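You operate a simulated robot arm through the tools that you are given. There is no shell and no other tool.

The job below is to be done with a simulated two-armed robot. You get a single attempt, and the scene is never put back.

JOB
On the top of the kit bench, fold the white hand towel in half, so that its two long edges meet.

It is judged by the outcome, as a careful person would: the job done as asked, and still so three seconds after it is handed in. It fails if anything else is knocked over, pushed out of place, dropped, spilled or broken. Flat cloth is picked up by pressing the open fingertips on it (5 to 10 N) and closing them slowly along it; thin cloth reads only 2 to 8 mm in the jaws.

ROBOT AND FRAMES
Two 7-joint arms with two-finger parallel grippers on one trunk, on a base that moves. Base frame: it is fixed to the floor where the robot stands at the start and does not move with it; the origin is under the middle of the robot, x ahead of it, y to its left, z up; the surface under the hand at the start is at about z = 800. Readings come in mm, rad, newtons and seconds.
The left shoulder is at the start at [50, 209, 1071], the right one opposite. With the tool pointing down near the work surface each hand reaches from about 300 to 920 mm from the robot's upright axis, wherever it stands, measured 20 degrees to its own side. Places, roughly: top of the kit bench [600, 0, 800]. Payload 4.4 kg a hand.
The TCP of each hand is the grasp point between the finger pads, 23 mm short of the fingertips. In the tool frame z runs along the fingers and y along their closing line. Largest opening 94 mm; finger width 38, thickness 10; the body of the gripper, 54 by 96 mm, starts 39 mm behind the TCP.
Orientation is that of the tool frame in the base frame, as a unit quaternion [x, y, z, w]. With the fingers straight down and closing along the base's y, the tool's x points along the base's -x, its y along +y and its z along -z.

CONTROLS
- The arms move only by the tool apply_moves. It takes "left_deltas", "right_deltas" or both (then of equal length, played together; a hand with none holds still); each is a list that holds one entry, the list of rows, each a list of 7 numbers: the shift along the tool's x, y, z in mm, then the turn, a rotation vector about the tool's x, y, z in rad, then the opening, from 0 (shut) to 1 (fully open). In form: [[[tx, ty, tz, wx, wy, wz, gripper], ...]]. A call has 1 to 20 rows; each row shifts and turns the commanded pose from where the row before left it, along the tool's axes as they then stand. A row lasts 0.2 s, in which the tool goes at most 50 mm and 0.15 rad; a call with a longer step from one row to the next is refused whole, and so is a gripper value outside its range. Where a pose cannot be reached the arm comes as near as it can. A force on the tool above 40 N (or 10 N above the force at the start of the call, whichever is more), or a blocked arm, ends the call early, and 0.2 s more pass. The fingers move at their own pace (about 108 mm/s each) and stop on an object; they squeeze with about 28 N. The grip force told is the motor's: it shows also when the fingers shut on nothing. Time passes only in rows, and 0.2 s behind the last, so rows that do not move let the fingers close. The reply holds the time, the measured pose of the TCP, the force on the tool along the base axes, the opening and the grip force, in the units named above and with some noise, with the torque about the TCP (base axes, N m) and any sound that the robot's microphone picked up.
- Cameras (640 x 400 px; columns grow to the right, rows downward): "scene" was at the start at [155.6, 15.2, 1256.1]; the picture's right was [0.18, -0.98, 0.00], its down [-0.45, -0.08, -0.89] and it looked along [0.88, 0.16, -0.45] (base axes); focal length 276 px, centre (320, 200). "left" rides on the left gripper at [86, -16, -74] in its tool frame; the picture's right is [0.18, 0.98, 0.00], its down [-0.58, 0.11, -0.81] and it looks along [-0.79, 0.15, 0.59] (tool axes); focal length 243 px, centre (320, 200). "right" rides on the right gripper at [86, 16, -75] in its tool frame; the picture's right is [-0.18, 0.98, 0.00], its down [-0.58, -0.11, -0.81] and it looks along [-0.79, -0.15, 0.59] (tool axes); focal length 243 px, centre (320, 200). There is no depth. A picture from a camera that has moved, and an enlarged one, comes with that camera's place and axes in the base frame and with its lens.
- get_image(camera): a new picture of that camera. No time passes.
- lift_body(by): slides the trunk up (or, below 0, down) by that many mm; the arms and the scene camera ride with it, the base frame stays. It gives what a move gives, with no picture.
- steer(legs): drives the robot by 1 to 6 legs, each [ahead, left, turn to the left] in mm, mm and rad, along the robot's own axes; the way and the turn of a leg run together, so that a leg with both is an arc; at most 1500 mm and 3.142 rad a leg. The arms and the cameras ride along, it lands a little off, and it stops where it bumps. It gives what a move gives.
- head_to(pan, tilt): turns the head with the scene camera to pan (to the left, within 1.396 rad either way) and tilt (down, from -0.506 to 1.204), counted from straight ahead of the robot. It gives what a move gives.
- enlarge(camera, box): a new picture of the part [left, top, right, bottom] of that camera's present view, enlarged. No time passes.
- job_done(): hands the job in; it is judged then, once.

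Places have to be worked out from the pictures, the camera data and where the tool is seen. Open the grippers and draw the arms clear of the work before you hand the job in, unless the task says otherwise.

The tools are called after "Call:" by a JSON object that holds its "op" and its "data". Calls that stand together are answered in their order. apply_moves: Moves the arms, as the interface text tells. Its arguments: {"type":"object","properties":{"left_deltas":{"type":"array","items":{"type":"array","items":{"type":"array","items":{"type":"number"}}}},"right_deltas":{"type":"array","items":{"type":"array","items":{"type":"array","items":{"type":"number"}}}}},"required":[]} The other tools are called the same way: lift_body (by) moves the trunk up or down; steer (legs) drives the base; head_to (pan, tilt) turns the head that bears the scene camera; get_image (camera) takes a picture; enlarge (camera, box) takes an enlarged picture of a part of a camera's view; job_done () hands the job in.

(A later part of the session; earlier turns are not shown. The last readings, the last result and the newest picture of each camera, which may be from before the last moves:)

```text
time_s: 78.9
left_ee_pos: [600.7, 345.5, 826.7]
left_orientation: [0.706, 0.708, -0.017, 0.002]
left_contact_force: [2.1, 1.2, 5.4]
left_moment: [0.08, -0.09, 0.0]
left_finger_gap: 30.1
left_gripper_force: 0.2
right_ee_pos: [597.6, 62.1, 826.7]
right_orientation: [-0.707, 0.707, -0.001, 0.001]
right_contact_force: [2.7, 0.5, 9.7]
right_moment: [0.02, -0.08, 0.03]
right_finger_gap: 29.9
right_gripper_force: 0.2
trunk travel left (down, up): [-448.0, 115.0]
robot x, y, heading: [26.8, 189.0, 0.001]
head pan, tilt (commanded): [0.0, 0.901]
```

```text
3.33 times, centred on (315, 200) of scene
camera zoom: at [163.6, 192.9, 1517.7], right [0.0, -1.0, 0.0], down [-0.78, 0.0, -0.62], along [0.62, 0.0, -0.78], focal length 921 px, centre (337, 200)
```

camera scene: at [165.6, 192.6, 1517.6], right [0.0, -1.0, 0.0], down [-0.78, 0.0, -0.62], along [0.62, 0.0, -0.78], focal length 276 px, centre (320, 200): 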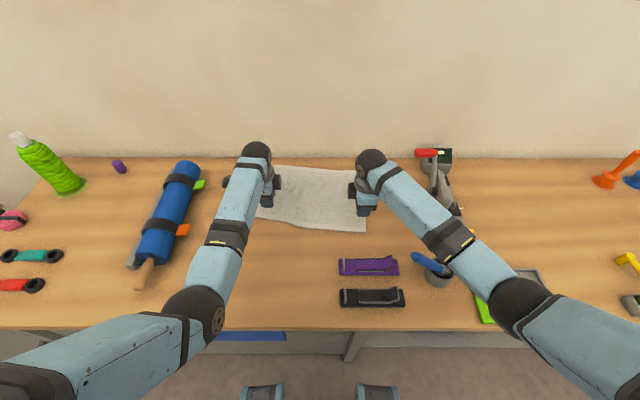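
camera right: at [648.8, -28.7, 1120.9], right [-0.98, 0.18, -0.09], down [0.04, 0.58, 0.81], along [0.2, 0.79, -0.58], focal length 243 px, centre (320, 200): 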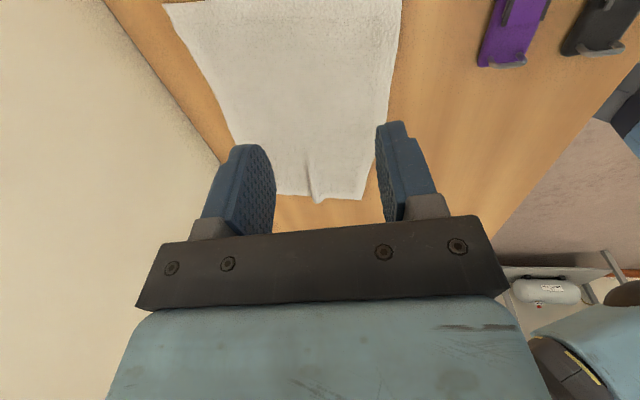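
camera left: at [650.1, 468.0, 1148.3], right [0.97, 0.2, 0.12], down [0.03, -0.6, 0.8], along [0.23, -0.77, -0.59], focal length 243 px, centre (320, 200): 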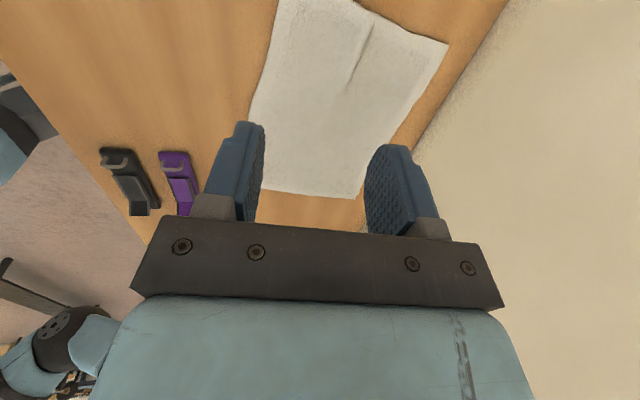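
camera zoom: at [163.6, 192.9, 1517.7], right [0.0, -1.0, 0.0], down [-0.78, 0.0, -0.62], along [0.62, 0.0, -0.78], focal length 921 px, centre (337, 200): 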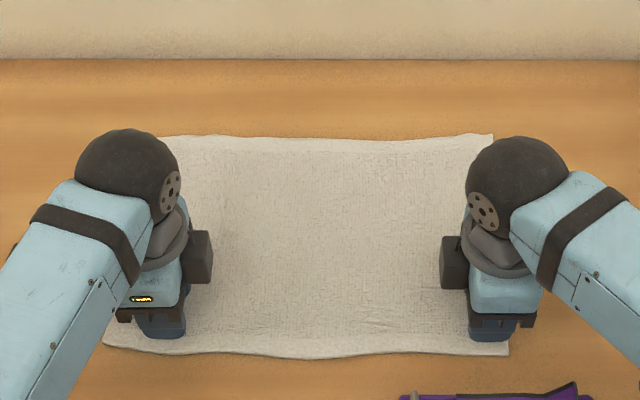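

The press-and-drag works very well; the towel is now square with its near edge at x≈561 and far edge at x≈815. I lift the hands and look at the whole towel.

Call:
{"op": "apply_moves", "data": {"left_deltas": [[[0, 0, -5, 0, 0, 0, 0.32], [0, 0, -25, 0, 0, 0, 0.32], [0, 0, -35, 0, 0, 0, 0.32], [0, 0, -35, 0, 0, 0, 0.32], [0, 30, -20, 0, 0, 0, 0.32], [0, 40, 0, 0, 0, 0, 0.32]]], "right_deltas": [[[0, 0, -5, 0, 0, 0, 0.32], [0, 0, -25, 0, 0, 0, 0.32], [0, 0, -35, 0, 0, 0, 0.32], [0, 0, -35, 0, 0, 0, 0.32], [0, -30, -20, 0, 0, 0, 0.32], [0, -40, 0, 0, 0, 0, 0.32]]]}}

Call:
{"op": "get_image", "data": {"camera": "scene"}}

Call:
{"op": "get_image", "data": {"camera": "left"}}

Call:
{"op": "get_image", "data": {"camera": "right"}}

```text
time_s: 80.3
left_ee_pos: [673.9, 350.0, 946.4]
left_orientation: [0.706, 0.708, -0.018, 0.002]
left_contact_force: [0.9, -0.6, -0.4]
left_moment: [0.0, 0.02, -0.02]
left_finger_gap: 30.1
left_gripper_force: 0.1
right_ee_pos: [670.4, 60.2, 944.6]
right_orientation: [-0.706, 0.708, 0.0, 0.0]
right_contact_force: [-1.0, -0.1, 0.3]
right_moment: [0.01, -0.01, 0.01]
right_finger_gap: 29.8
right_gripper_force: 0.1
trunk travel left (down, up): [-448.0, 115.0]
robot x, y, heading: [21.0, 195.1, 0.001]
head pan, tilt (commanded): [0.0, 0.901]
```

```text
taken
camera scene: at [167.5, 193.0, 1517.2], right [0.0, -1.0, 0.0], down [-0.78, 0.0, -0.62], along [0.62, 0.0, -0.78], focal length 276 px, centre (320, 200)
```

scene: 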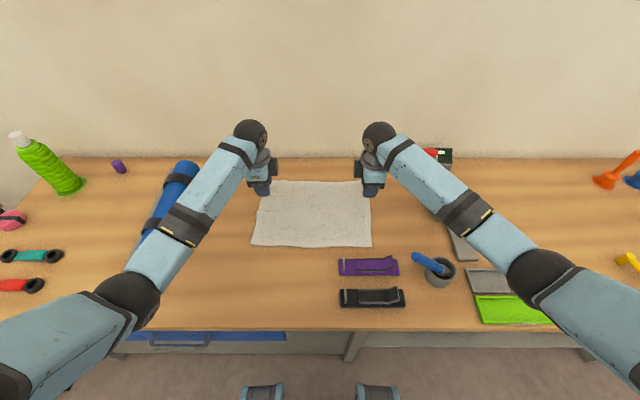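

```text
taken
camera left: at [660.1, 438.8, 1020.0], right [0.98, 0.18, -0.03], down [0.13, -0.56, 0.82], along [0.14, -0.81, -0.57], focal length 243 px, centre (320, 200)
```

left: 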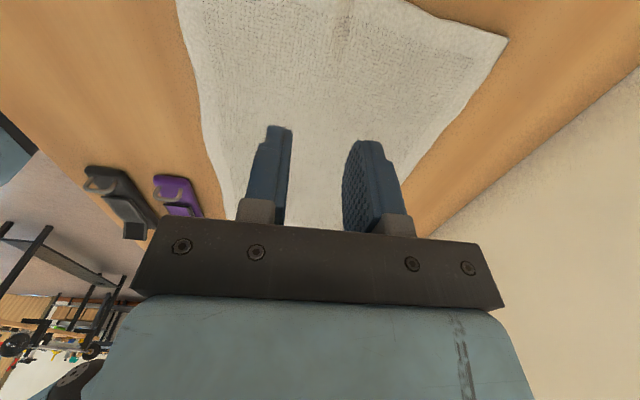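

```text
taken
camera right: at [653.6, -25.2, 1020.1], right [-0.98, 0.19, 0.0], down [0.11, 0.58, 0.81], along [0.15, 0.79, -0.59], focal length 243 px, centre (320, 200)
```

right: 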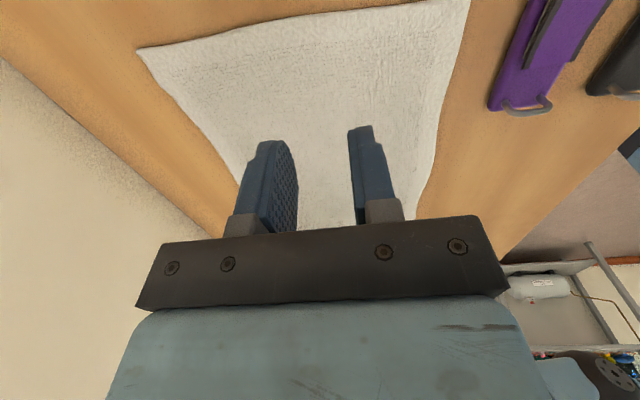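

Both elbows are now out in a good posture. I measure the towel.

Call:
{"op": "enlarge", "data": {"camera": "scene", "box": [240, 160, 400, 260]}}

Call:
{"op": "enlarge", "data": {"camera": "left", "box": [340, 0, 560, 180]}}

```text
4.00 times, centred on (320, 210) of scene
camera zoom: at [167.5, 193.0, 1517.2], right [0.0, -1.0, 0.0], down [-0.78, 0.0, -0.62], along [0.62, 0.0, -0.78], focal length 1105 px, centre (320, 160)
```

zoom: 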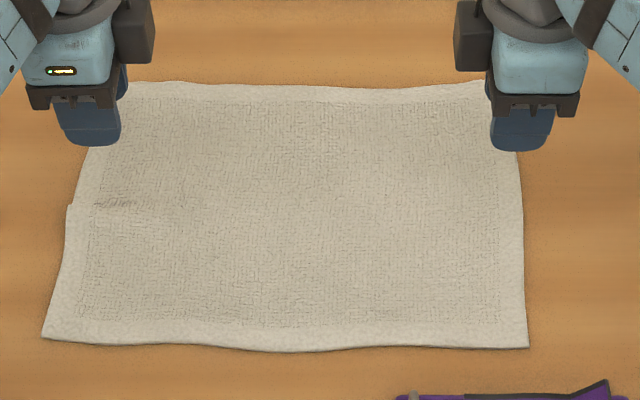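

```text
2.22 times, centred on (450, 90) of left
camera zoom: at [660.1, 438.8, 1020.0], right [0.98, 0.18, -0.03], down [0.13, -0.56, 0.82], along [0.14, -0.81, -0.57], focal length 539 px, centre (31, 444)
```

zoom: 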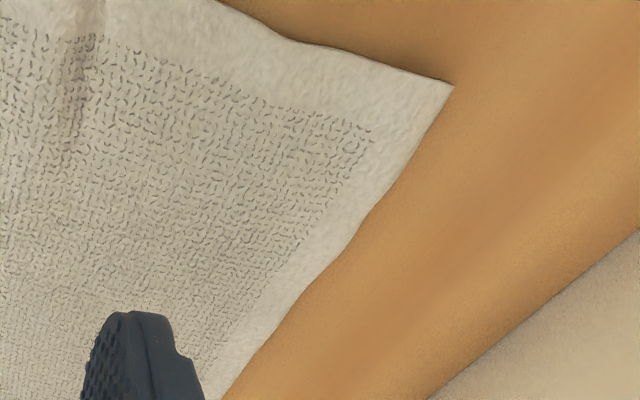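

The towel is square and untucked: near corners (567, 397) and (557, 43), far corners (815, 383) and (814, 32), so the fold line is at x≈689. I lower the trunk 80 mm and move both hands out above the far corners with a 26 mm opening.

Call:
{"op": "lift_body", "data": {"by": -80}}

Call:
{"op": "apply_moves", "data": {"left_deltas": [[[2, 20, 0, -0.0226, 0.028, 0, 0.277], [2, 30, 0, 0, 0, 0, 0.277], [2, 35, 5, 0, 0, 0, 0.277], [2, 30, 5, 0, 0, 0, 0.277], [0, 8, 4, 0, 0, 0, 0.277]]], "right_deltas": [[[1, -20, 0, 0, 0, 0, 0.277], [1, -30, 0, 0, 0, 0, 0.277], [1, -35, 5, 0, 0, 0, 0.277], [0, -30, 5, 0, 0, 0, 0.277], [0, -12, 5, 0, 0, 0, 0.277]]]}}

Call:
{"op": "get_image", "data": {"camera": "scene"}}

Call:
{"op": "get_image", "data": {"camera": "left"}}

Call:
{"op": "get_image", "data": {"camera": "right"}}

```text
time_s: 81.5
left_ee_pos: [670.8, 350.0, 868.6]
left_orientation: [0.707, 0.707, -0.018, 0.002]
left_contact_force: [-0.2, -0.2, -0.9]
left_moment: [-0.01, 0.0, 0.01]
left_finger_gap: 30.1
left_gripper_force: 0.1
right_ee_pos: [669.7, 60.5, 867.1]
right_orientation: [-0.706, 0.708, -0.001, 0.002]
right_contact_force: [0.2, -0.9, 0.2]
right_moment: [0.0, 0.02, -0.01]
right_finger_gap: 29.9
right_gripper_force: 0.1
trunk travel left (down, up): [-368.0, 195.0]
robot x, y, heading: [25.9, 189.5, 0.002]
head pan, tilt (commanded): [0.0, 0.901]
```

```text
time_s: 82.7
left_ee_pos: [796.6, 360.1, 853.9]
left_orientation: [0.707, 0.707, -0.001, 0.0]
left_contact_force: [-0.2, -0.6, 0.4]
left_moment: [0.0, 0.0, 0.04]
left_finger_gap: 25.9
left_gripper_force: 0.1
right_ee_pos: [797.5, 56.5, 851.3]
right_orientation: [-0.707, 0.708, -0.001, 0.0]
right_contact_force: [0.4, 0.1, -0.7]
right_moment: [0.02, 0.01, 0.0]
right_finger_gap: 26.1
right_gripper_force: 0.0
trunk travel left (down, up): [-368.0, 195.0]
robot x, y, heading: [26.9, 193.2, 0.002]
head pan, tilt (commanded): [0.0, 0.901]
```

```text
taken
camera scene: at [165.2, 192.9, 1437.6], right [0.0, -1.0, 0.0], down [-0.78, 0.0, -0.62], along [0.62, 0.0, -0.78], focal length 276 px, centre (320, 200)
```

scene: 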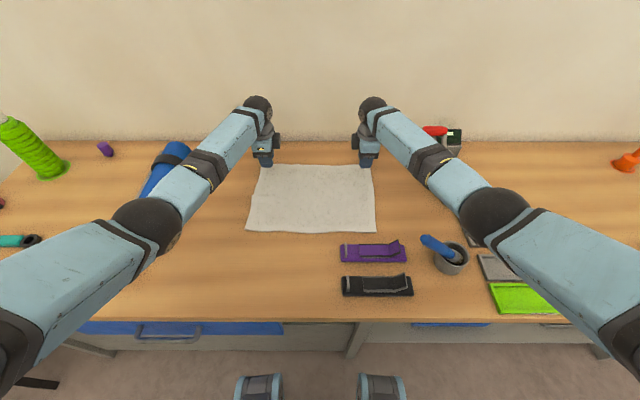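

```text
taken
camera left: at [780.7, 445.1, 929.3], right [0.98, 0.18, 0.0], down [0.11, -0.58, 0.81], along [0.15, -0.79, -0.59], focal length 243 px, centre (320, 200)
```

left: 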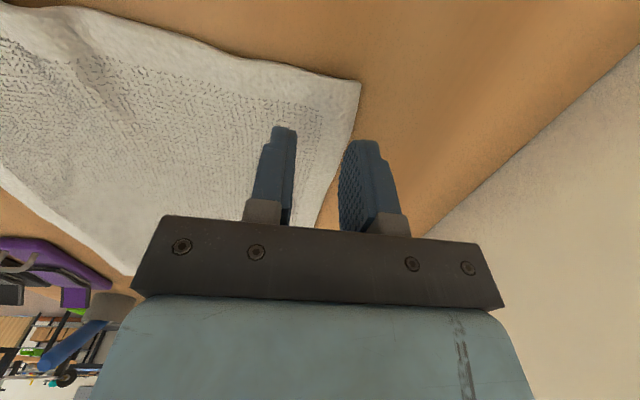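

```text
taken
camera right: at [779.8, -29.2, 925.0], right [-0.98, 0.19, 0.0], down [0.11, 0.58, 0.81], along [0.15, 0.79, -0.59], focal length 243 px, centre (320, 200)
```

right: 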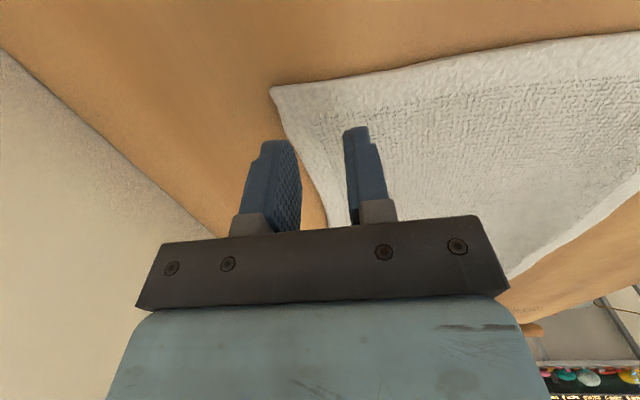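

The far edge is at x≈815 for both hands, so the outer fingers straddle it as intended. I lower to near contact.

Call:
{"op": "apply_moves", "data": {"left_deltas": [[[0, 0, 8, 0, 0, 0, 0.277], [0, 0, 8, 0, 0, 0, 0.277], [0, 0, 6, 0, 0, 0, 0.277], [0, 0, 1.5, 0, 0, 0, 0.277], [0, 0, 1, 0, 0, 0, 0.277]]], "right_deltas": [[[0, 0, 7, 0, 0, 0, 0.277], [0, 0, 7, 0, 0, 0, 0.277], [0, 0, 5, 0, 0, 0, 0.277], [0, 0, 1.5, 0, 0, 0, 0.277], [0, 0, 1, 0, 0, 0, 0.277]]]}}

```text
time_s: 83.9
left_ee_pos: [793.8, 357.7, 827.8]
left_orientation: [0.707, 0.707, 0.0, 0.001]
left_contact_force: [1.2, -0.2, 0.1]
left_moment: [0.01, -0.01, 0.02]
left_finger_gap: 26.4
left_gripper_force: 0.2
right_ee_pos: [795.6, 56.9, 831.4]
right_orientation: [-0.707, 0.707, 0.0, 0.0]
right_contact_force: [-0.2, 0.8, -0.6]
right_moment: [0.03, -0.02, -0.04]
right_finger_gap: 25.9
right_gripper_force: 0.1
trunk travel left (down, up): [-368.0, 195.0]
robot x, y, heading: [23.7, 193.0, 0.003]
head pan, tilt (commanded): [0.0, 0.901]
```

Still free. I continue stepping down gently on both sides.

Call:
{"op": "apply_moves", "data": {"left_deltas": [[[0, 0.7, 1, 0, 0, 0, 0.277], [0, 0.7, 1, 0, 0, 0, 0.277], [0, 0, 0, 0, 0, 0, 0.277], [0, 0, 0, 0, 0, 0, 0.277]]], "right_deltas": [[[0, 0, 1, 0, 0, 0, 0.277], [0, 0, 1, 0, 0, 0, 0.277], [0, 0, 1, 0, 0, 0, 0.277], [0, 0, 0, 0, 0, 0, 0.277]]]}}

```text
time_s: 84.9
left_ee_pos: [795.6, 357.0, 826.9]
left_orientation: [0.707, 0.707, -0.001, 0.0]
left_contact_force: [-0.9, 0.3, 5.0]
left_moment: [0.0, 0.06, 0.0]
left_finger_gap: 26.2
left_gripper_force: 0.0
right_ee_pos: [795.1, 56.8, 827.8]
right_orientation: [-0.706, 0.708, -0.001, 0.0]
right_contact_force: [0.6, -0.5, 0.8]
right_moment: [0.01, 0.05, -0.02]
right_finger_gap: 26.1
right_gripper_force: 0.1
trunk travel left (down, up): [-368.0, 195.0]
robot x, y, heading: [20.6, 192.1, -0.001]
head pan, tilt (commanded): [0.0, 0.901]
```

Left contact is 5 N; right is just short. I lower the right 2 mm more and add a touch on the left.

Call:
{"op": "apply_moves", "data": {"left_deltas": [[[0, 0, 0.6, 0, 0, 0, 0.277], [0, 0, 0, 0, 0, 0, 0.277], [0, 0, 0, 0, 0, 0, 0.277]]], "right_deltas": [[[0, -0.7, 1, 0, 0, 0, 0.277], [0, -0.7, 1, 0, 0, 0, 0.277], [0, 0, 0, 0, 0, 0, 0.277]]]}}

Call:
{"op": "get_image", "data": {"camera": "left"}}

Call:
{"op": "get_image", "data": {"camera": "right"}}

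```text
time_s: 85.7
left_ee_pos: [797.2, 358.4, 827.6]
left_orientation: [0.707, 0.708, 0.0, 0.001]
left_contact_force: [1.7, 1.5, 5.0]
left_moment: [0.03, 0.0, -0.01]
left_finger_gap: 25.9
left_gripper_force: 0.1
right_ee_pos: [796.3, 56.2, 827.2]
right_orientation: [-0.707, 0.708, -0.001, 0.001]
right_contact_force: [-1.2, 0.1, 4.1]
right_moment: [0.03, 0.04, 0.02]
right_finger_gap: 26.0
right_gripper_force: 0.4
trunk travel left (down, up): [-368.0, 195.0]
robot x, y, heading: [23.5, 195.2, 0.004]
head pan, tilt (commanded): [0.0, 0.901]
```

```text
taken
camera left: at [780.2, 444.2, 902.6], right [0.98, 0.18, 0.0], down [0.11, -0.58, 0.81], along [0.15, -0.79, -0.59], focal length 243 px, centre (320, 200)
```

left: 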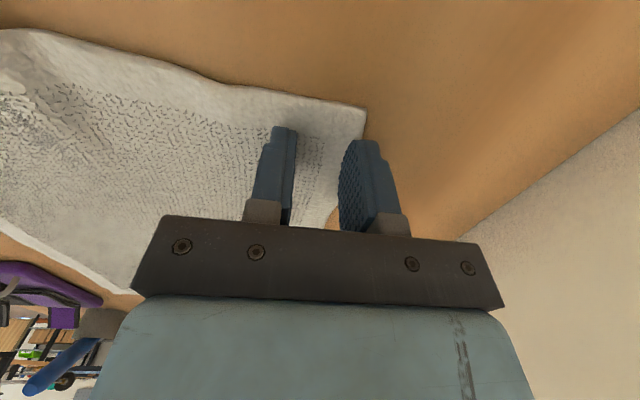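

```text
taken
camera right: at [779.5, -27.8, 901.1], right [-0.98, 0.19, 0.0], down [0.11, 0.58, 0.81], along [0.15, 0.79, -0.59], focal length 243 px, centre (320, 200)
```

right: 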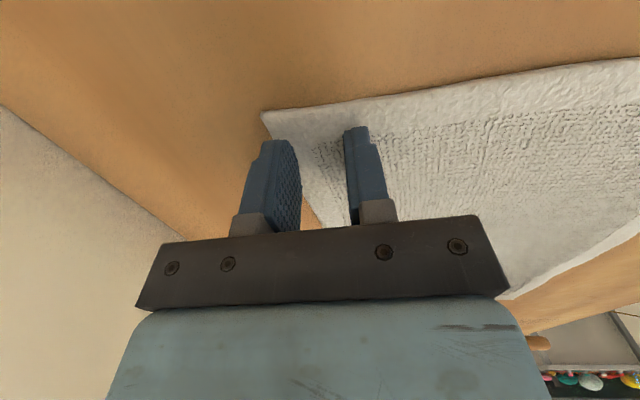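

Both are pressing at 4–5 N with the outer finger right on the edge. I add a little pressure and close slowly, letting the hands drift slightly toward me as they close.

Call:
{"op": "apply_moves", "data": {"left_deltas": [[[0, 0, 0.7, 0, 0, 0, 0.277], [0, 0, 0, 0, 0, 0, 0.25], [0, -0.5, 0, 0, 0, 0, 0.225], [0, -0.5, 0, 0, 0, 0, 0.2], [0, -0.5, 0, 0, 0, 0, 0.175], [0, -0.5, 0, 0, 0, 0, 0.15], [0, -0.5, 0, 0, 0, 0, 0.125], [0, -0.5, 0, 0, 0, 0, 0.1]]], "right_deltas": [[[0, 0, 1, 0, 0, 0, 0.277], [0, 0, 0, 0, 0, 0, 0.25], [0, 0.5, 0, 0, 0, 0, 0.225], [0, 0.5, 0, 0, 0, 0, 0.2], [0, 0.5, 0, 0, 0, 0, 0.175], [0, 0.5, 0, 0, 0, 0, 0.15], [0, 0.5, 0, 0, 0, 0, 0.125], [0, 0.5, 0, 0, 0, 0, 0.1]]]}}

Call:
{"op": "get_image", "data": {"camera": "left"}}

Call:
{"op": "get_image", "data": {"camera": "right"}}

```text
time_s: 87.5
left_ee_pos: [792.2, 357.1, 827.0]
left_orientation: [0.706, 0.708, 0.0, 0.001]
left_contact_force: [0.9, 0.3, 7.7]
left_moment: [0.04, -0.04, 0.0]
left_finger_gap: 9.8
left_gripper_force: 0.2
right_ee_pos: [794.5, 56.0, 826.9]
right_orientation: [-0.706, 0.708, -0.001, 0.002]
right_contact_force: [0.3, 0.9, 9.1]
right_moment: [0.02, -0.03, 0.05]
right_finger_gap: 10.8
right_gripper_force: 0.7
trunk travel left (down, up): [-368.0, 195.0]
robot x, y, heading: [25.1, 192.6, 0.003]
head pan, tilt (commanded): [0.0, 0.901]
```

```text
taken
camera left: at [777.4, 444.3, 902.5], right [0.98, 0.18, 0.0], down [0.11, -0.58, 0.81], along [0.15, -0.79, -0.59], focal length 243 px, centre (320, 200)
```

left: 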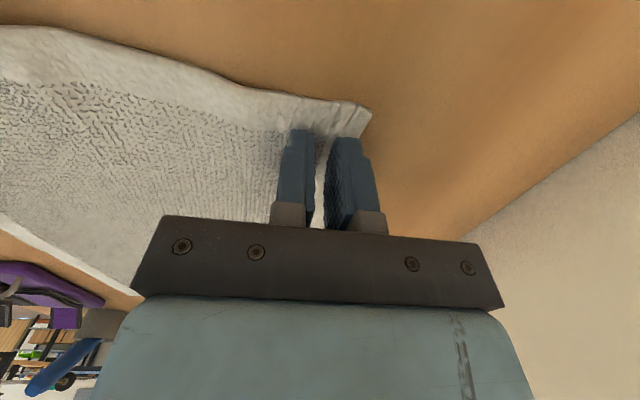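

```text
taken
camera right: at [776.8, -28.9, 900.6], right [-0.98, 0.19, 0.0], down [0.11, 0.58, 0.81], along [0.15, 0.79, -0.59], focal length 243 px, centre (320, 200)
```

right: 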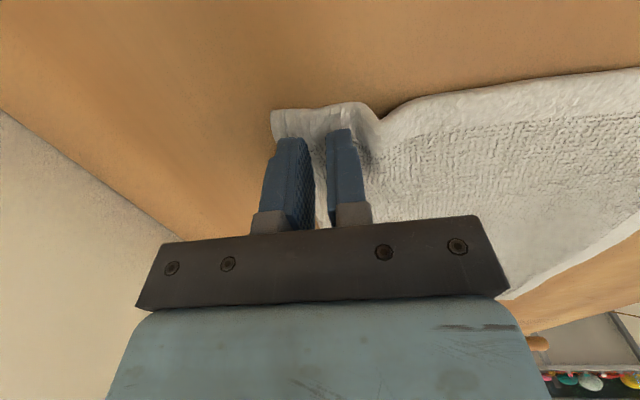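

Cloth is standing up between the fingers on both sides. I finish closing.

Call:
{"op": "apply_moves", "data": {"left_deltas": [[[0, -0.5, 0, 0, 0, 0, 0.075], [0, -0.5, 0, 0, 0, 0, 0.05], [0, -0.5, 0, 0, 0, 0, 0.025], [0, 0, 0, 0, 0, 0, 0], [0, 0, 0, 0, 0, 0, 0], [0, 0, 0, 0, 0, 0, 0]]], "right_deltas": [[[0, 0.5, 0, 0, 0, 0, 0.075], [0, 0.5, 0, 0, 0, 0, 0.05], [0, 0.5, 0, 0, 0, 0, 0.025], [0, 0, 0, 0, 0, 0, 0], [0, 0, 0, 0, 0, 0, 0], [0, 0, 0, 0, 0, 0, 0]]]}}

Call:
{"op": "enlarge", "data": {"camera": "left", "box": [200, 40, 440, 240]}}

Call:
{"op": "enlarge", "data": {"camera": "right", "box": [200, 40, 440, 240]}}

```text
time_s: 88.9
left_ee_pos: [790.9, 358.1, 826.2]
left_orientation: [0.707, 0.708, 0.001, 0.001]
left_contact_force: [1.9, 0.1, 10.3]
left_moment: [0.03, -0.05, -0.01]
left_finger_gap: 0.0
left_gripper_force: 27.9
right_ee_pos: [792.6, 56.7, 827.2]
right_orientation: [-0.707, 0.708, -0.002, 0.002]
right_contact_force: [3.1, 0.7, 7.2]
right_moment: [0.0, -0.04, -0.03]
right_finger_gap: 3.7
right_gripper_force: 27.9
trunk travel left (down, up): [-368.0, 195.0]
robot x, y, heading: [23.0, 194.0, 0.0]
head pan, tilt (commanded): [0.0, 0.901]
```

```text
2.00 times, centred on (320, 140) of left
camera zoom: at [775.8, 444.1, 902.3], right [0.98, 0.18, 0.0], down [0.11, -0.58, 0.81], along [0.15, -0.79, -0.59], focal length 485 px, centre (320, 320)
```

zoom: 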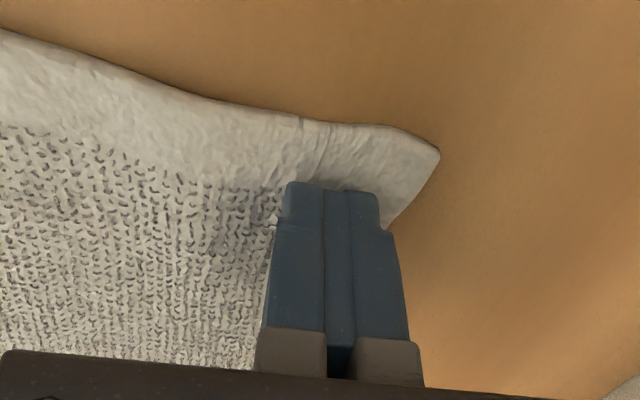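

```text
2.00 times, centred on (320, 140) of right
camera zoom: at [775.3, -28.4, 900.8], right [-0.98, 0.19, 0.0], down [0.11, 0.58, 0.81], along [0.15, 0.79, -0.59], focal length 485 px, centre (320, 320)
```

zoom: 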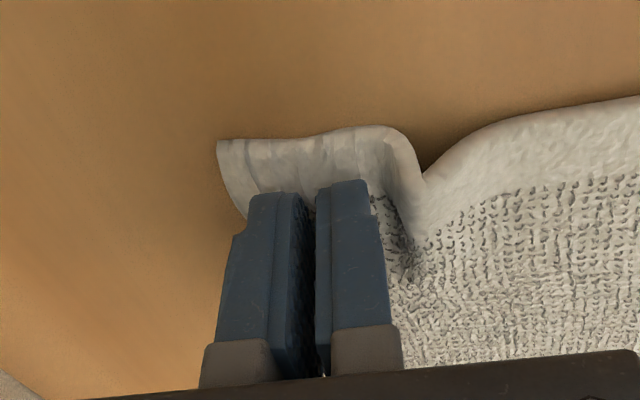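

The right hand has a good 3.7 mm pinch; the left slipped off and shut empty. I lift the left slightly, reopen to 30 mm, shift 4 mm inward so both fingers sit fully on the hem, and retry.

Call:
{"op": "apply_moves", "data": {"left_deltas": [[[0, 0, -6, 0, 0, 0, 0], [0, -4, -2, 0, 0, 0, 0.32], [0, 0, 0, 0, 0, 0, 0.32], [0, 0, 5, 0, 0, 0, 0.32], [0, 0, 1, 0, 0, 0, 0.32], [0, 0, 1, 0, 0, 0, 0.32], [0, 0, 1, 0, 0, 0, 0.32], [0, 0, 0, 0, 0, 0, 0.32]]]}}

Call:
{"op": "enlarge", "data": {"camera": "left", "box": [200, 40, 440, 240]}}

```text
time_s: 90.7
left_ee_pos: [787.3, 358.2, 827.0]
left_orientation: [0.707, 0.707, 0.0, 0.001]
left_contact_force: [0.6, 1.1, 6.4]
left_moment: [0.02, 0.05, -0.01]
left_finger_gap: 30.0
left_gripper_force: 0.0
right_ee_pos: [792.2, 57.7, 828.2]
right_orientation: [-0.706, 0.709, -0.001, 0.001]
right_contact_force: [2.8, -2.2, 8.5]
right_moment: [-0.03, -0.04, -0.01]
right_finger_gap: 3.8
right_gripper_force: 27.6
trunk travel left (down, up): [-368.0, 195.0]
robot x, y, heading: [23.7, 193.5, 0.003]
head pan, tilt (commanded): [0.0, 0.901]
```

```text
2.00 times, centred on (320, 140) of left
camera zoom: at [771.9, 444.6, 902.6], right [0.98, 0.18, 0.0], down [0.11, -0.58, 0.81], along [0.15, -0.79, -0.59], focal length 485 px, centre (320, 320)
```

zoom: 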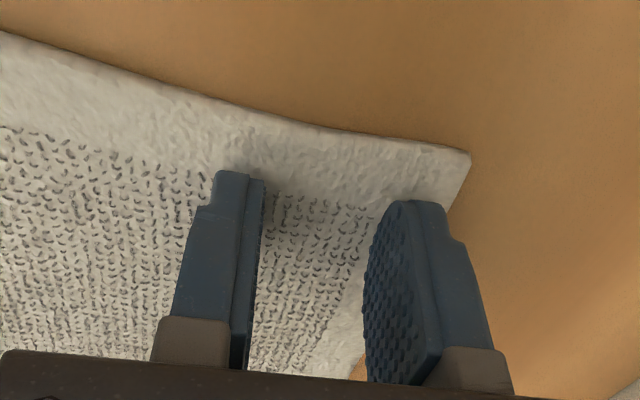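

Now both left fingers are on the hem with the outer one flush with the edge, pressing at 6.4 N. I close slowly again.

Call:
{"op": "apply_moves", "data": {"left_deltas": [[[0, 0, 0.6, 0, 0, 0, 0.32], [0, 0, 0, 0, 0, 0, 0.29], [0, -0.3, 0, 0, 0, 0, 0.265], [0, -0.3, 0, 0, 0, 0, 0.24], [0, -0.3, 0, 0, 0, 0, 0.215], [0, -0.3, 0, 0, 0, 0, 0.19], [0, -0.3, 0, 0, 0, 0, 0.165], [0, 0, 0, 0, 0, 0, 0.14], [0, 0, 0, 0, 0, 0, 0.115], [0, 0, 0, 0, 0, 0, 0.09], [0, 0, 0, 0, 0, 0, 0.065], [0, 0, 0, 0, 0, 0, 0.04], [0, 0, 0, 0, 0, 0, 0.02], [0, 0, 0, 0, 0, 0, 0], [0, 0, 0, 0, 0, 0, 0], [0, 0, 0, 0, 0, 0, 0]]]}}

Call:
{"op": "enlarge", "data": {"camera": "left", "box": [200, 40, 440, 240]}}

```text
time_s: 94.1
left_ee_pos: [786.1, 359.0, 825.9]
left_orientation: [0.707, 0.707, 0.001, 0.001]
left_contact_force: [0.0, -1.2, 16.5]
left_moment: [-0.03, -0.02, -0.02]
left_finger_gap: 4.3
left_gripper_force: 28.2
right_ee_pos: [791.1, 57.1, 827.5]
right_orientation: [-0.706, 0.708, -0.002, 0.002]
right_contact_force: [1.0, 1.0, 4.2]
right_moment: [0.01, -0.06, -0.01]
right_finger_gap: 3.8
right_gripper_force: 27.5
trunk travel left (down, up): [-368.0, 195.0]
robot x, y, heading: [28.0, 193.5, 0.006]
head pan, tilt (commanded): [0.0, 0.901]
```

```text
2.00 times, centred on (320, 140) of left
camera zoom: at [770.2, 444.2, 902.0], right [0.98, 0.18, 0.0], down [0.11, -0.58, 0.81], along [0.15, -0.79, -0.59], focal length 485 px, centre (320, 320)
```

zoom: 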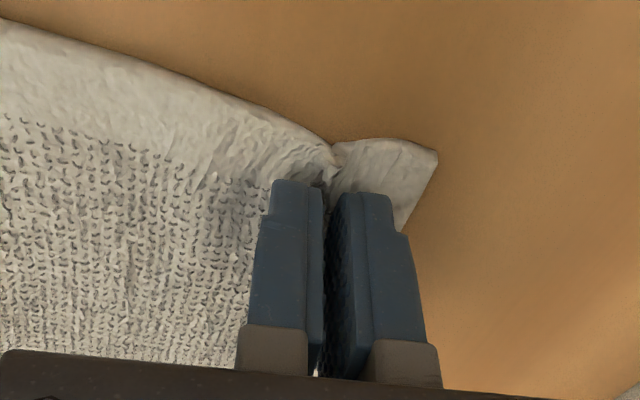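

Both hands now hold the hem (left 4.3 mm, right 3.8 mm). I lift it off and start over, staying within the free cloth length so the bottom layer isn't dragged, and I check the grip after the first lift.

Call:
{"op": "apply_moves", "data": {"left_deltas": [[[0, 0, -8, 0, 0, 0, 0], [0, 0, -10, 0, 0, 0, 0], [0, -8, -12, 0, 0, 0, 0], [0, -18, -10, 0, 0, 0, 0], [0, -20, 0, 0, 0, 0, 0]]], "right_deltas": [[[0, 0, -8, 0, 0, 0, 0], [0, 0, -10, 0, 0, 0, 0], [0, 9, -12, 0, 0, 0, 0], [0, 20, -10, 0, 0, 0, 0], [0, 22, 0, 0, 0, 0, 0]]]}}

Call:
{"op": "get_image", "data": {"camera": "scene"}}

Call:
{"op": "get_image", "data": {"camera": "left"}}

Call:
{"op": "get_image", "data": {"camera": "right"}}

```text
time_s: 95.3
left_ee_pos: [739.3, 358.7, 863.7]
left_orientation: [0.707, 0.707, -0.001, 0.001]
left_contact_force: [0.4, -1.2, -0.2]
left_moment: [-0.06, -0.02, -0.08]
left_finger_gap: 4.4
left_gripper_force: 28.0
right_ee_pos: [741.9, 56.3, 865.3]
right_orientation: [-0.707, 0.708, -0.001, 0.0]
right_contact_force: [-0.7, 2.0, -0.1]
right_moment: [0.0, -0.01, -0.04]
right_finger_gap: 3.3
right_gripper_force: 28.1
trunk travel left (down, up): [-368.0, 195.0]
robot x, y, heading: [24.4, 194.5, 0.004]
head pan, tilt (commanded): [0.0, 0.901]
```

```text
taken
camera scene: at [164.7, 192.7, 1437.7], right [0.0, -1.0, 0.0], down [-0.78, 0.0, -0.62], along [0.62, 0.0, -0.78], focal length 276 px, centre (320, 200)
```

scene: 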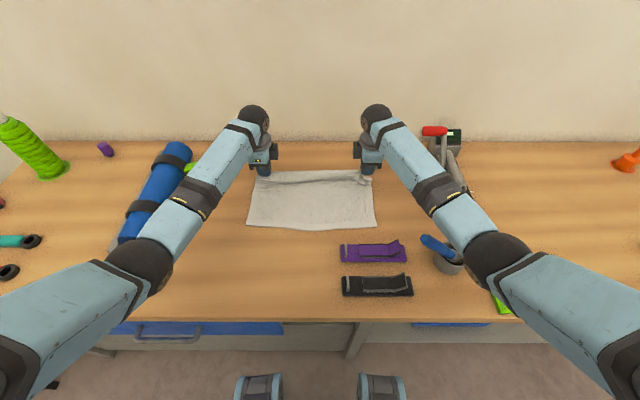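

```text
taken
camera left: at [723.8, 444.6, 939.4], right [0.98, 0.18, 0.0], down [0.11, -0.58, 0.81], along [0.15, -0.79, -0.59], focal length 243 px, centre (320, 200)
```

left: 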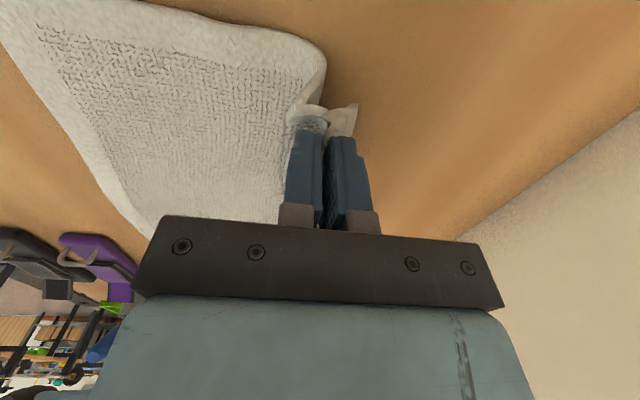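

```text
taken
camera right: at [725.5, -28.8, 939.3], right [-0.98, 0.19, 0.0], down [0.11, 0.58, 0.81], along [0.15, 0.79, -0.59], focal length 243 px, centre (320, 200)
```

right: 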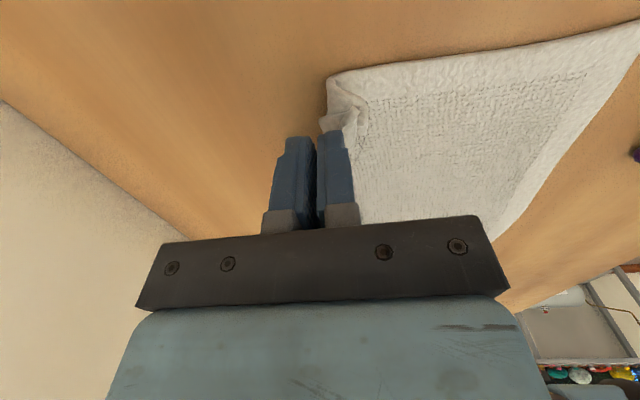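

Both lift, but the right grip looks small. I zoom in on it before continuing.

Call:
{"op": "enlarge", "data": {"camera": "right", "box": [240, 40, 420, 200]}}

Call:
{"op": "enlarge", "data": {"camera": "left", "box": [220, 0, 420, 180]}}

Call:
{"op": "enlarge", "data": {"camera": "scene", "box": [230, 130, 400, 250]}}

```text
2.50 times, centred on (330, 120) of right
camera zoom: at [725.5, -28.8, 939.3], right [-0.98, 0.19, 0.0], down [0.11, 0.58, 0.81], along [0.15, 0.79, -0.59], focal length 606 px, centre (295, 400)
```

zoom: 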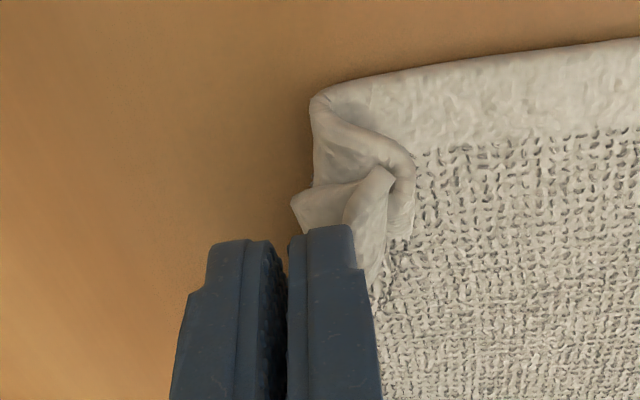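

```text
2.22 times, centred on (320, 90) of left
camera zoom: at [723.8, 444.6, 939.4], right [0.98, 0.18, 0.0], down [0.11, -0.58, 0.81], along [0.15, -0.79, -0.59], focal length 539 px, centre (320, 444)
```

zoom: 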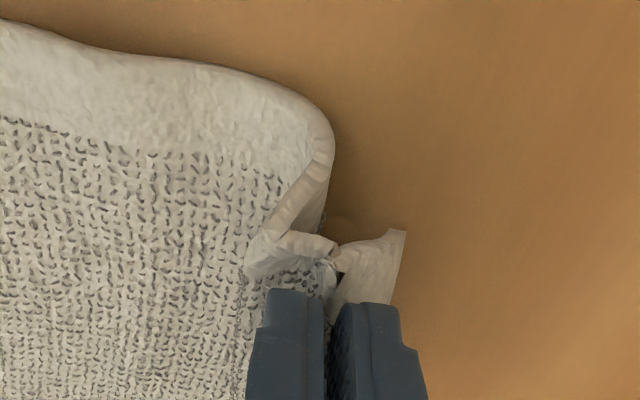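

```text
3.33 times, centred on (315, 190) of scene
camera zoom: at [164.7, 192.7, 1437.7], right [0.0, -1.0, 0.0], down [-0.78, 0.0, -0.62], along [0.62, 0.0, -0.78], focal length 921 px, centre (337, 233)
```

zoom: 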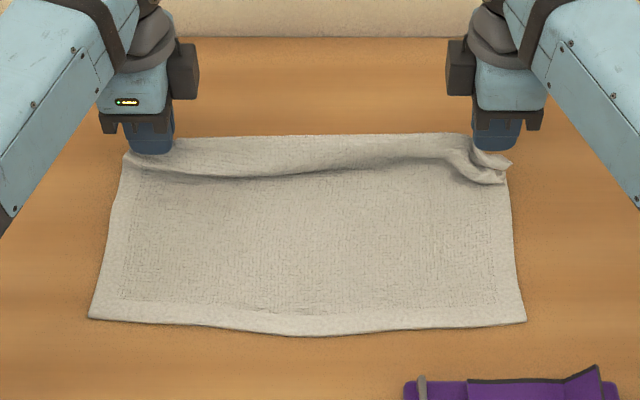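

The grips hold. I continue: trunk up 45 mm, arms down and back a little, trunk up another 40 mm, to give the elbows room.

Call:
{"op": "lift_body", "data": {"by": 45}}

Call:
{"op": "apply_moves", "data": {"left_deltas": [[[0, -8, 14, 0, 0, 0, 0], [-1, -8, 14, 0, 0, 0, 0], [-1, -8, 12, 0, 0, 0, 0]]], "right_deltas": [[[0, 8, 14, 0, 0, 0, 0], [-1, 8, 14, 0, 0, 0, 0], [-1, 8, 12, 0, 0, 0, 0]]]}}

Call:
{"op": "lift_body", "data": {"by": 42}}

Call:
{"op": "enlarge", "data": {"camera": "scene", "box": [230, 130, 400, 250]}}

Call:
{"op": "get_image", "data": {"camera": "left"}}

Call:
{"op": "get_image", "data": {"camera": "right"}}

```text
time_s: 96.2
left_ee_pos: [739.7, 359.0, 907.7]
left_orientation: [0.707, 0.708, 0.0, 0.0]
left_contact_force: [-0.5, -0.9, -0.6]
left_moment: [-0.04, -0.01, -0.06]
left_finger_gap: 4.1
left_gripper_force: 27.8
right_ee_pos: [743.8, 56.4, 909.3]
right_orientation: [-0.706, 0.708, -0.001, 0.001]
right_contact_force: [0.7, 1.4, -0.1]
right_moment: [0.01, 0.03, -0.01]
right_finger_gap: 3.3
right_gripper_force: 27.8
trunk travel left (down, up): [-413.0, 150.0]
robot x, y, heading: [23.1, 190.9, 0.002]
head pan, tilt (commanded): [0.0, 0.901]
```

```text
time_s: 97.0
left_ee_pos: [714.3, 357.7, 867.9]
left_orientation: [0.707, 0.707, 0.001, -0.001]
left_contact_force: [0.2, -0.2, 0.4]
left_moment: [0.0, 0.0, -0.04]
left_finger_gap: 4.5
left_gripper_force: 27.9
right_ee_pos: [718.5, 58.0, 869.7]
right_orientation: [-0.706, 0.708, 0.0, 0.0]
right_contact_force: [-0.4, -0.4, -0.2]
right_moment: [0.03, -0.01, -0.02]
right_finger_gap: 3.3
right_gripper_force: 27.9
trunk travel left (down, up): [-413.0, 150.0]
robot x, y, heading: [24.8, 194.3, 0.002]
head pan, tilt (commanded): [0.0, 0.901]
```

```text
time_s: 97.8
left_ee_pos: [716.4, 356.4, 909.7]
left_orientation: [0.707, 0.708, -0.001, 0.0]
left_contact_force: [0.4, -0.5, 1.2]
left_moment: [-0.03, -0.01, -0.03]
left_finger_gap: 4.2
left_gripper_force: 28.0
right_ee_pos: [717.2, 57.4, 910.7]
right_orientation: [-0.706, 0.708, 0.0, 0.0]
right_contact_force: [0.2, 0.3, -0.9]
right_moment: [-0.02, -0.01, -0.06]
right_finger_gap: 3.4
right_gripper_force: 27.7
trunk travel left (down, up): [-455.0, 108.0]
robot x, y, heading: [29.4, 196.0, 0.006]
head pan, tilt (commanded): [0.0, 0.901]
```

```text
3.33 times, centred on (315, 190) of scene
camera zoom: at [165.7, 192.7, 1524.5], right [0.0, -1.0, 0.0], down [-0.78, 0.0, -0.62], along [0.62, 0.0, -0.78], focal length 921 px, centre (337, 233)
```

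zoom: 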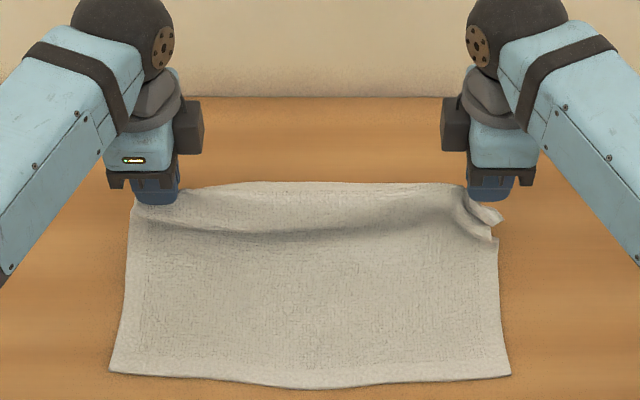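

```text
taken
camera left: at [700.1, 442.9, 985.6], right [0.98, 0.18, 0.0], down [0.11, -0.58, 0.81], along [0.15, -0.79, -0.59], focal length 243 px, centre (320, 200)
```

left: 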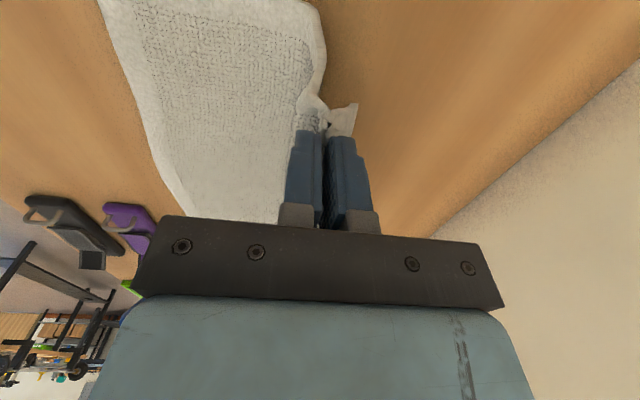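

```text
taken
camera right: at [702.1, -26.5, 984.7], right [-0.98, 0.19, 0.0], down [0.11, 0.58, 0.81], along [0.15, 0.79, -0.59], focal length 243 px, centre (320, 200)
```

right: 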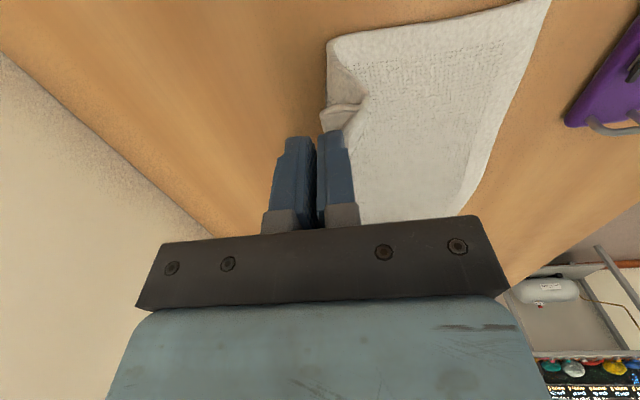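

The near edge has shifted a little, to x≈579 at the corners, so the fold line is now at about x≈708. I carry the hem over in a descending arc while tipping the fingers forward, stopping partway to check.

Call:
{"op": "apply_moves", "data": {"left_deltas": [[[0, -14.2, -0.45, -0.05, 0, 0, 0], [0, -14.2, -0.45, -0.05, 0, 0, 0], [0, -12.5, 3, -0.05, 0, 0, 0], [0, -12.5, 3, -0.05, 0, 0, 0], [0, -12.4, 5.4, -0.05, 0, 0, 0], [0, -12.4, 5.4, -0.05, 0, 0, 0], [0, -12.7, 7, -0.05, 0, 0, 0], [0, -12.7, 7, -0.05, 0, 0, 0]]], "right_deltas": [[[0, 14.2, -0.45, 0.05, 0, 0, 0], [0, 14.2, -0.45, 0.05, 0, 0, 0], [0, 12.5, 3, 0.05, 0, 0, 0], [0, 12.5, 3, 0.05, 0, 0, 0], [0, 12.4, 5.4, 0.05, 0, 0, 0], [0, 12.4, 5.4, 0.05, 0, 0, 0], [0, 12.7, 7, 0.05, 0, 0, 0], [0, 12.7, 7, 0.05, 0, 0, 0]]]}}

Call:
{"op": "get_image", "data": {"camera": "scene"}}

Call:
{"op": "enlarge", "data": {"camera": "scene", "box": [230, 150, 400, 270]}}

Call:
{"op": "get_image", "data": {"camera": "left"}}

Call:
{"op": "get_image", "data": {"camera": "right"}}

```text
time_s: 99.6
left_ee_pos: [621.3, 357.4, 863.5]
left_orientation: [0.692, 0.693, 0.141, 0.141]
left_contact_force: [-0.4, -0.6, 0.5]
left_moment: [0.0, 0.07, 0.0]
left_finger_gap: 4.0
left_gripper_force: 27.9
right_ee_pos: [623.4, 59.1, 864.7]
right_orientation: [-0.692, 0.694, -0.142, 0.142]
right_contact_force: [-0.7, 0.7, -0.6]
right_moment: [0.05, 0.01, -0.03]
right_finger_gap: 3.2
right_gripper_force: 27.4
trunk travel left (down, up): [-455.0, 108.0]
robot x, y, heading: [23.8, 191.4, 0.001]
head pan, tilt (commanded): [0.0, 0.901]
```

```text
taken
camera scene: at [164.6, 192.7, 1524.7], right [0.0, -1.0, 0.0], down [-0.78, 0.0, -0.62], along [0.62, 0.0, -0.78], focal length 276 px, centre (320, 200)
```

scene: 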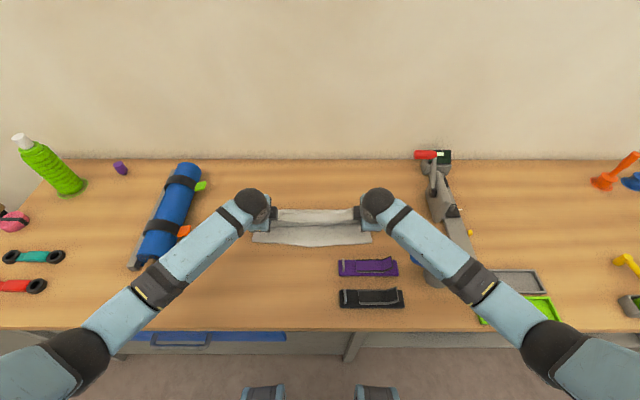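

```text
3.33 times, centred on (315, 210) of scene
camera zoom: at [164.6, 192.7, 1524.7], right [0.0, -1.0, 0.0], down [-0.78, 0.0, -0.62], along [0.62, 0.0, -0.78], focal length 921 px, centre (337, 167)
```

zoom: 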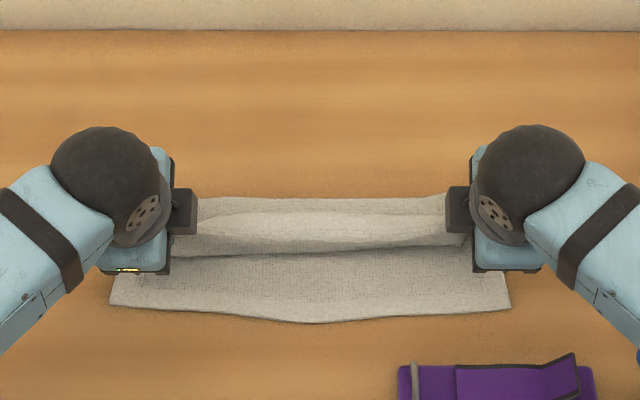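

```text
taken
camera left: at [578.2, 443.0, 927.4], right [0.9, 0.19, 0.38], down [-0.21, -0.58, 0.79], along [0.37, -0.79, -0.49], focal length 243 px, centre (320, 200)
```

left: 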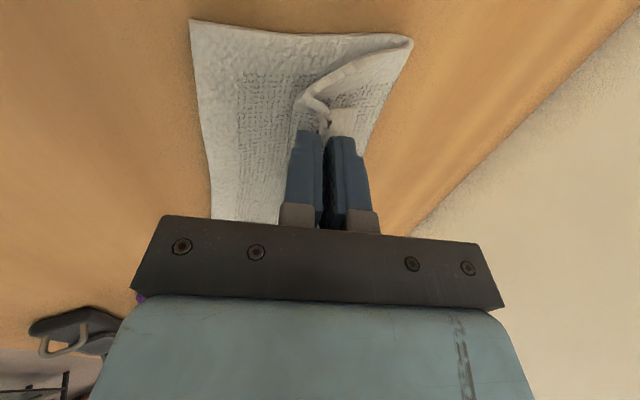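

```text
taken
camera right: at [578.9, -27.2, 926.5], right [-0.9, 0.18, -0.39], down [-0.22, 0.58, 0.78], along [0.37, 0.79, -0.49], focal length 243 px, centre (320, 200)
```

right: 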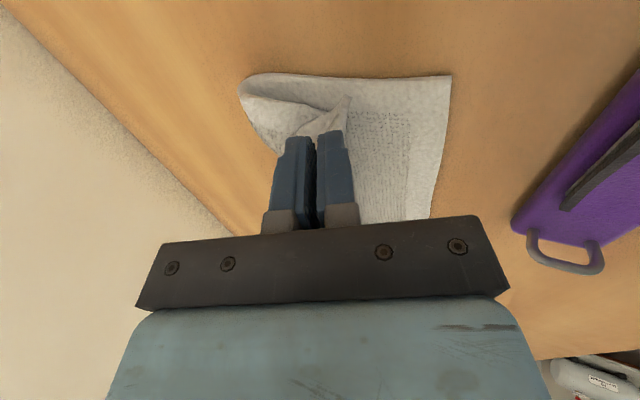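

The side views look good: the bottom layer is flat, the fold curves cleanly at x≈695, and the hem comes back toward the near edge. I lower the tips the rest of the way to about 10 mm above the bench.

Call:
{"op": "apply_moves", "data": {"left_deltas": [[[0, -8.8, 5.5, -0.025, 0, 0, 0], [0, -8.8, 5.5, -0.025, 0, 0, 0], [0, -4.2, 5.2, 0, 0, 0, 0], [0, -4.2, 5.2, 0, 0, 0, 0], [0, 0, 0, 0, 0, 0, 0]]], "right_deltas": [[[0, 8.8, 5.5, 0.025, 0, 0, 0], [0, 8.8, 5.5, 0.025, 0, 0, 0], [0, 6, 5.2, 0, 0, 0, 0], [0, 6, 5.2, 0, 0, 0, 0], [0, 0, 0, 0, 0, 0, 0]]]}}

Call:
{"op": "enlarge", "data": {"camera": "left", "box": [140, 0, 460, 200]}}

Call:
{"op": "enlarge", "data": {"camera": "right", "box": [180, 0, 500, 200]}}

Call:
{"op": "enlarge", "data": {"camera": "scene", "box": [230, 170, 400, 290]}}

```text
time_s: 100.8
left_ee_pos: [607.4, 356.1, 834.7]
left_orientation: [0.689, 0.689, 0.157, 0.16]
left_contact_force: [0.4, -1.6, 5.1]
left_moment: [-0.03, -0.08, 0.02]
left_finger_gap: 4.3
left_gripper_force: 28.0
right_ee_pos: [606.6, 59.1, 833.4]
right_orientation: [-0.688, 0.69, -0.159, 0.158]
right_contact_force: [-1.1, 0.6, 2.6]
right_moment: [0.07, -0.02, 0.0]
right_finger_gap: 3.1
right_gripper_force: 28.2
trunk travel left (down, up): [-455.0, 108.0]
robot x, y, heading: [21.4, 195.6, 0.001]
head pan, tilt (commanded): [0.0, 0.901]
```

```text
2.00 times, centred on (300, 100) of left
camera zoom: at [560.2, 442.9, 895.7], right [0.88, 0.19, 0.43], down [-0.25, -0.58, 0.77], along [0.39, -0.79, -0.47], focal length 485 px, centre (360, 400)
```

zoom: 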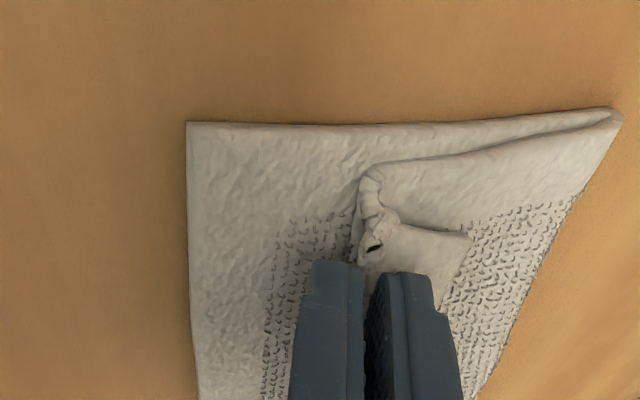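

```text
2.00 times, centred on (340, 100) of right
camera zoom: at [558.7, -26.9, 892.4], right [-0.88, 0.19, -0.43], down [-0.25, 0.58, 0.77], along [0.39, 0.79, -0.47], focal length 485 px, centre (280, 400)
```

zoom: 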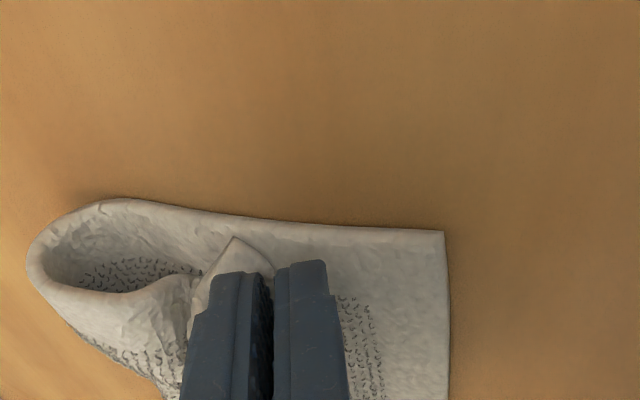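

```text
3.33 times, centred on (315, 230) of scene
camera zoom: at [164.5, 192.6, 1524.7], right [0.0, -1.0, 0.0], down [-0.78, 0.0, -0.62], along [0.62, 0.0, -0.78], focal length 921 px, centre (337, 100)
```

zoom: 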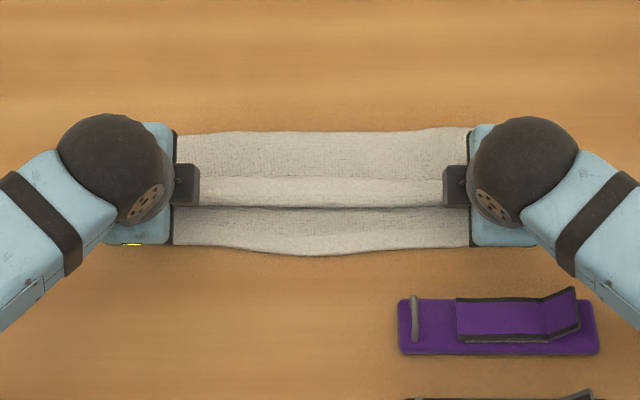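

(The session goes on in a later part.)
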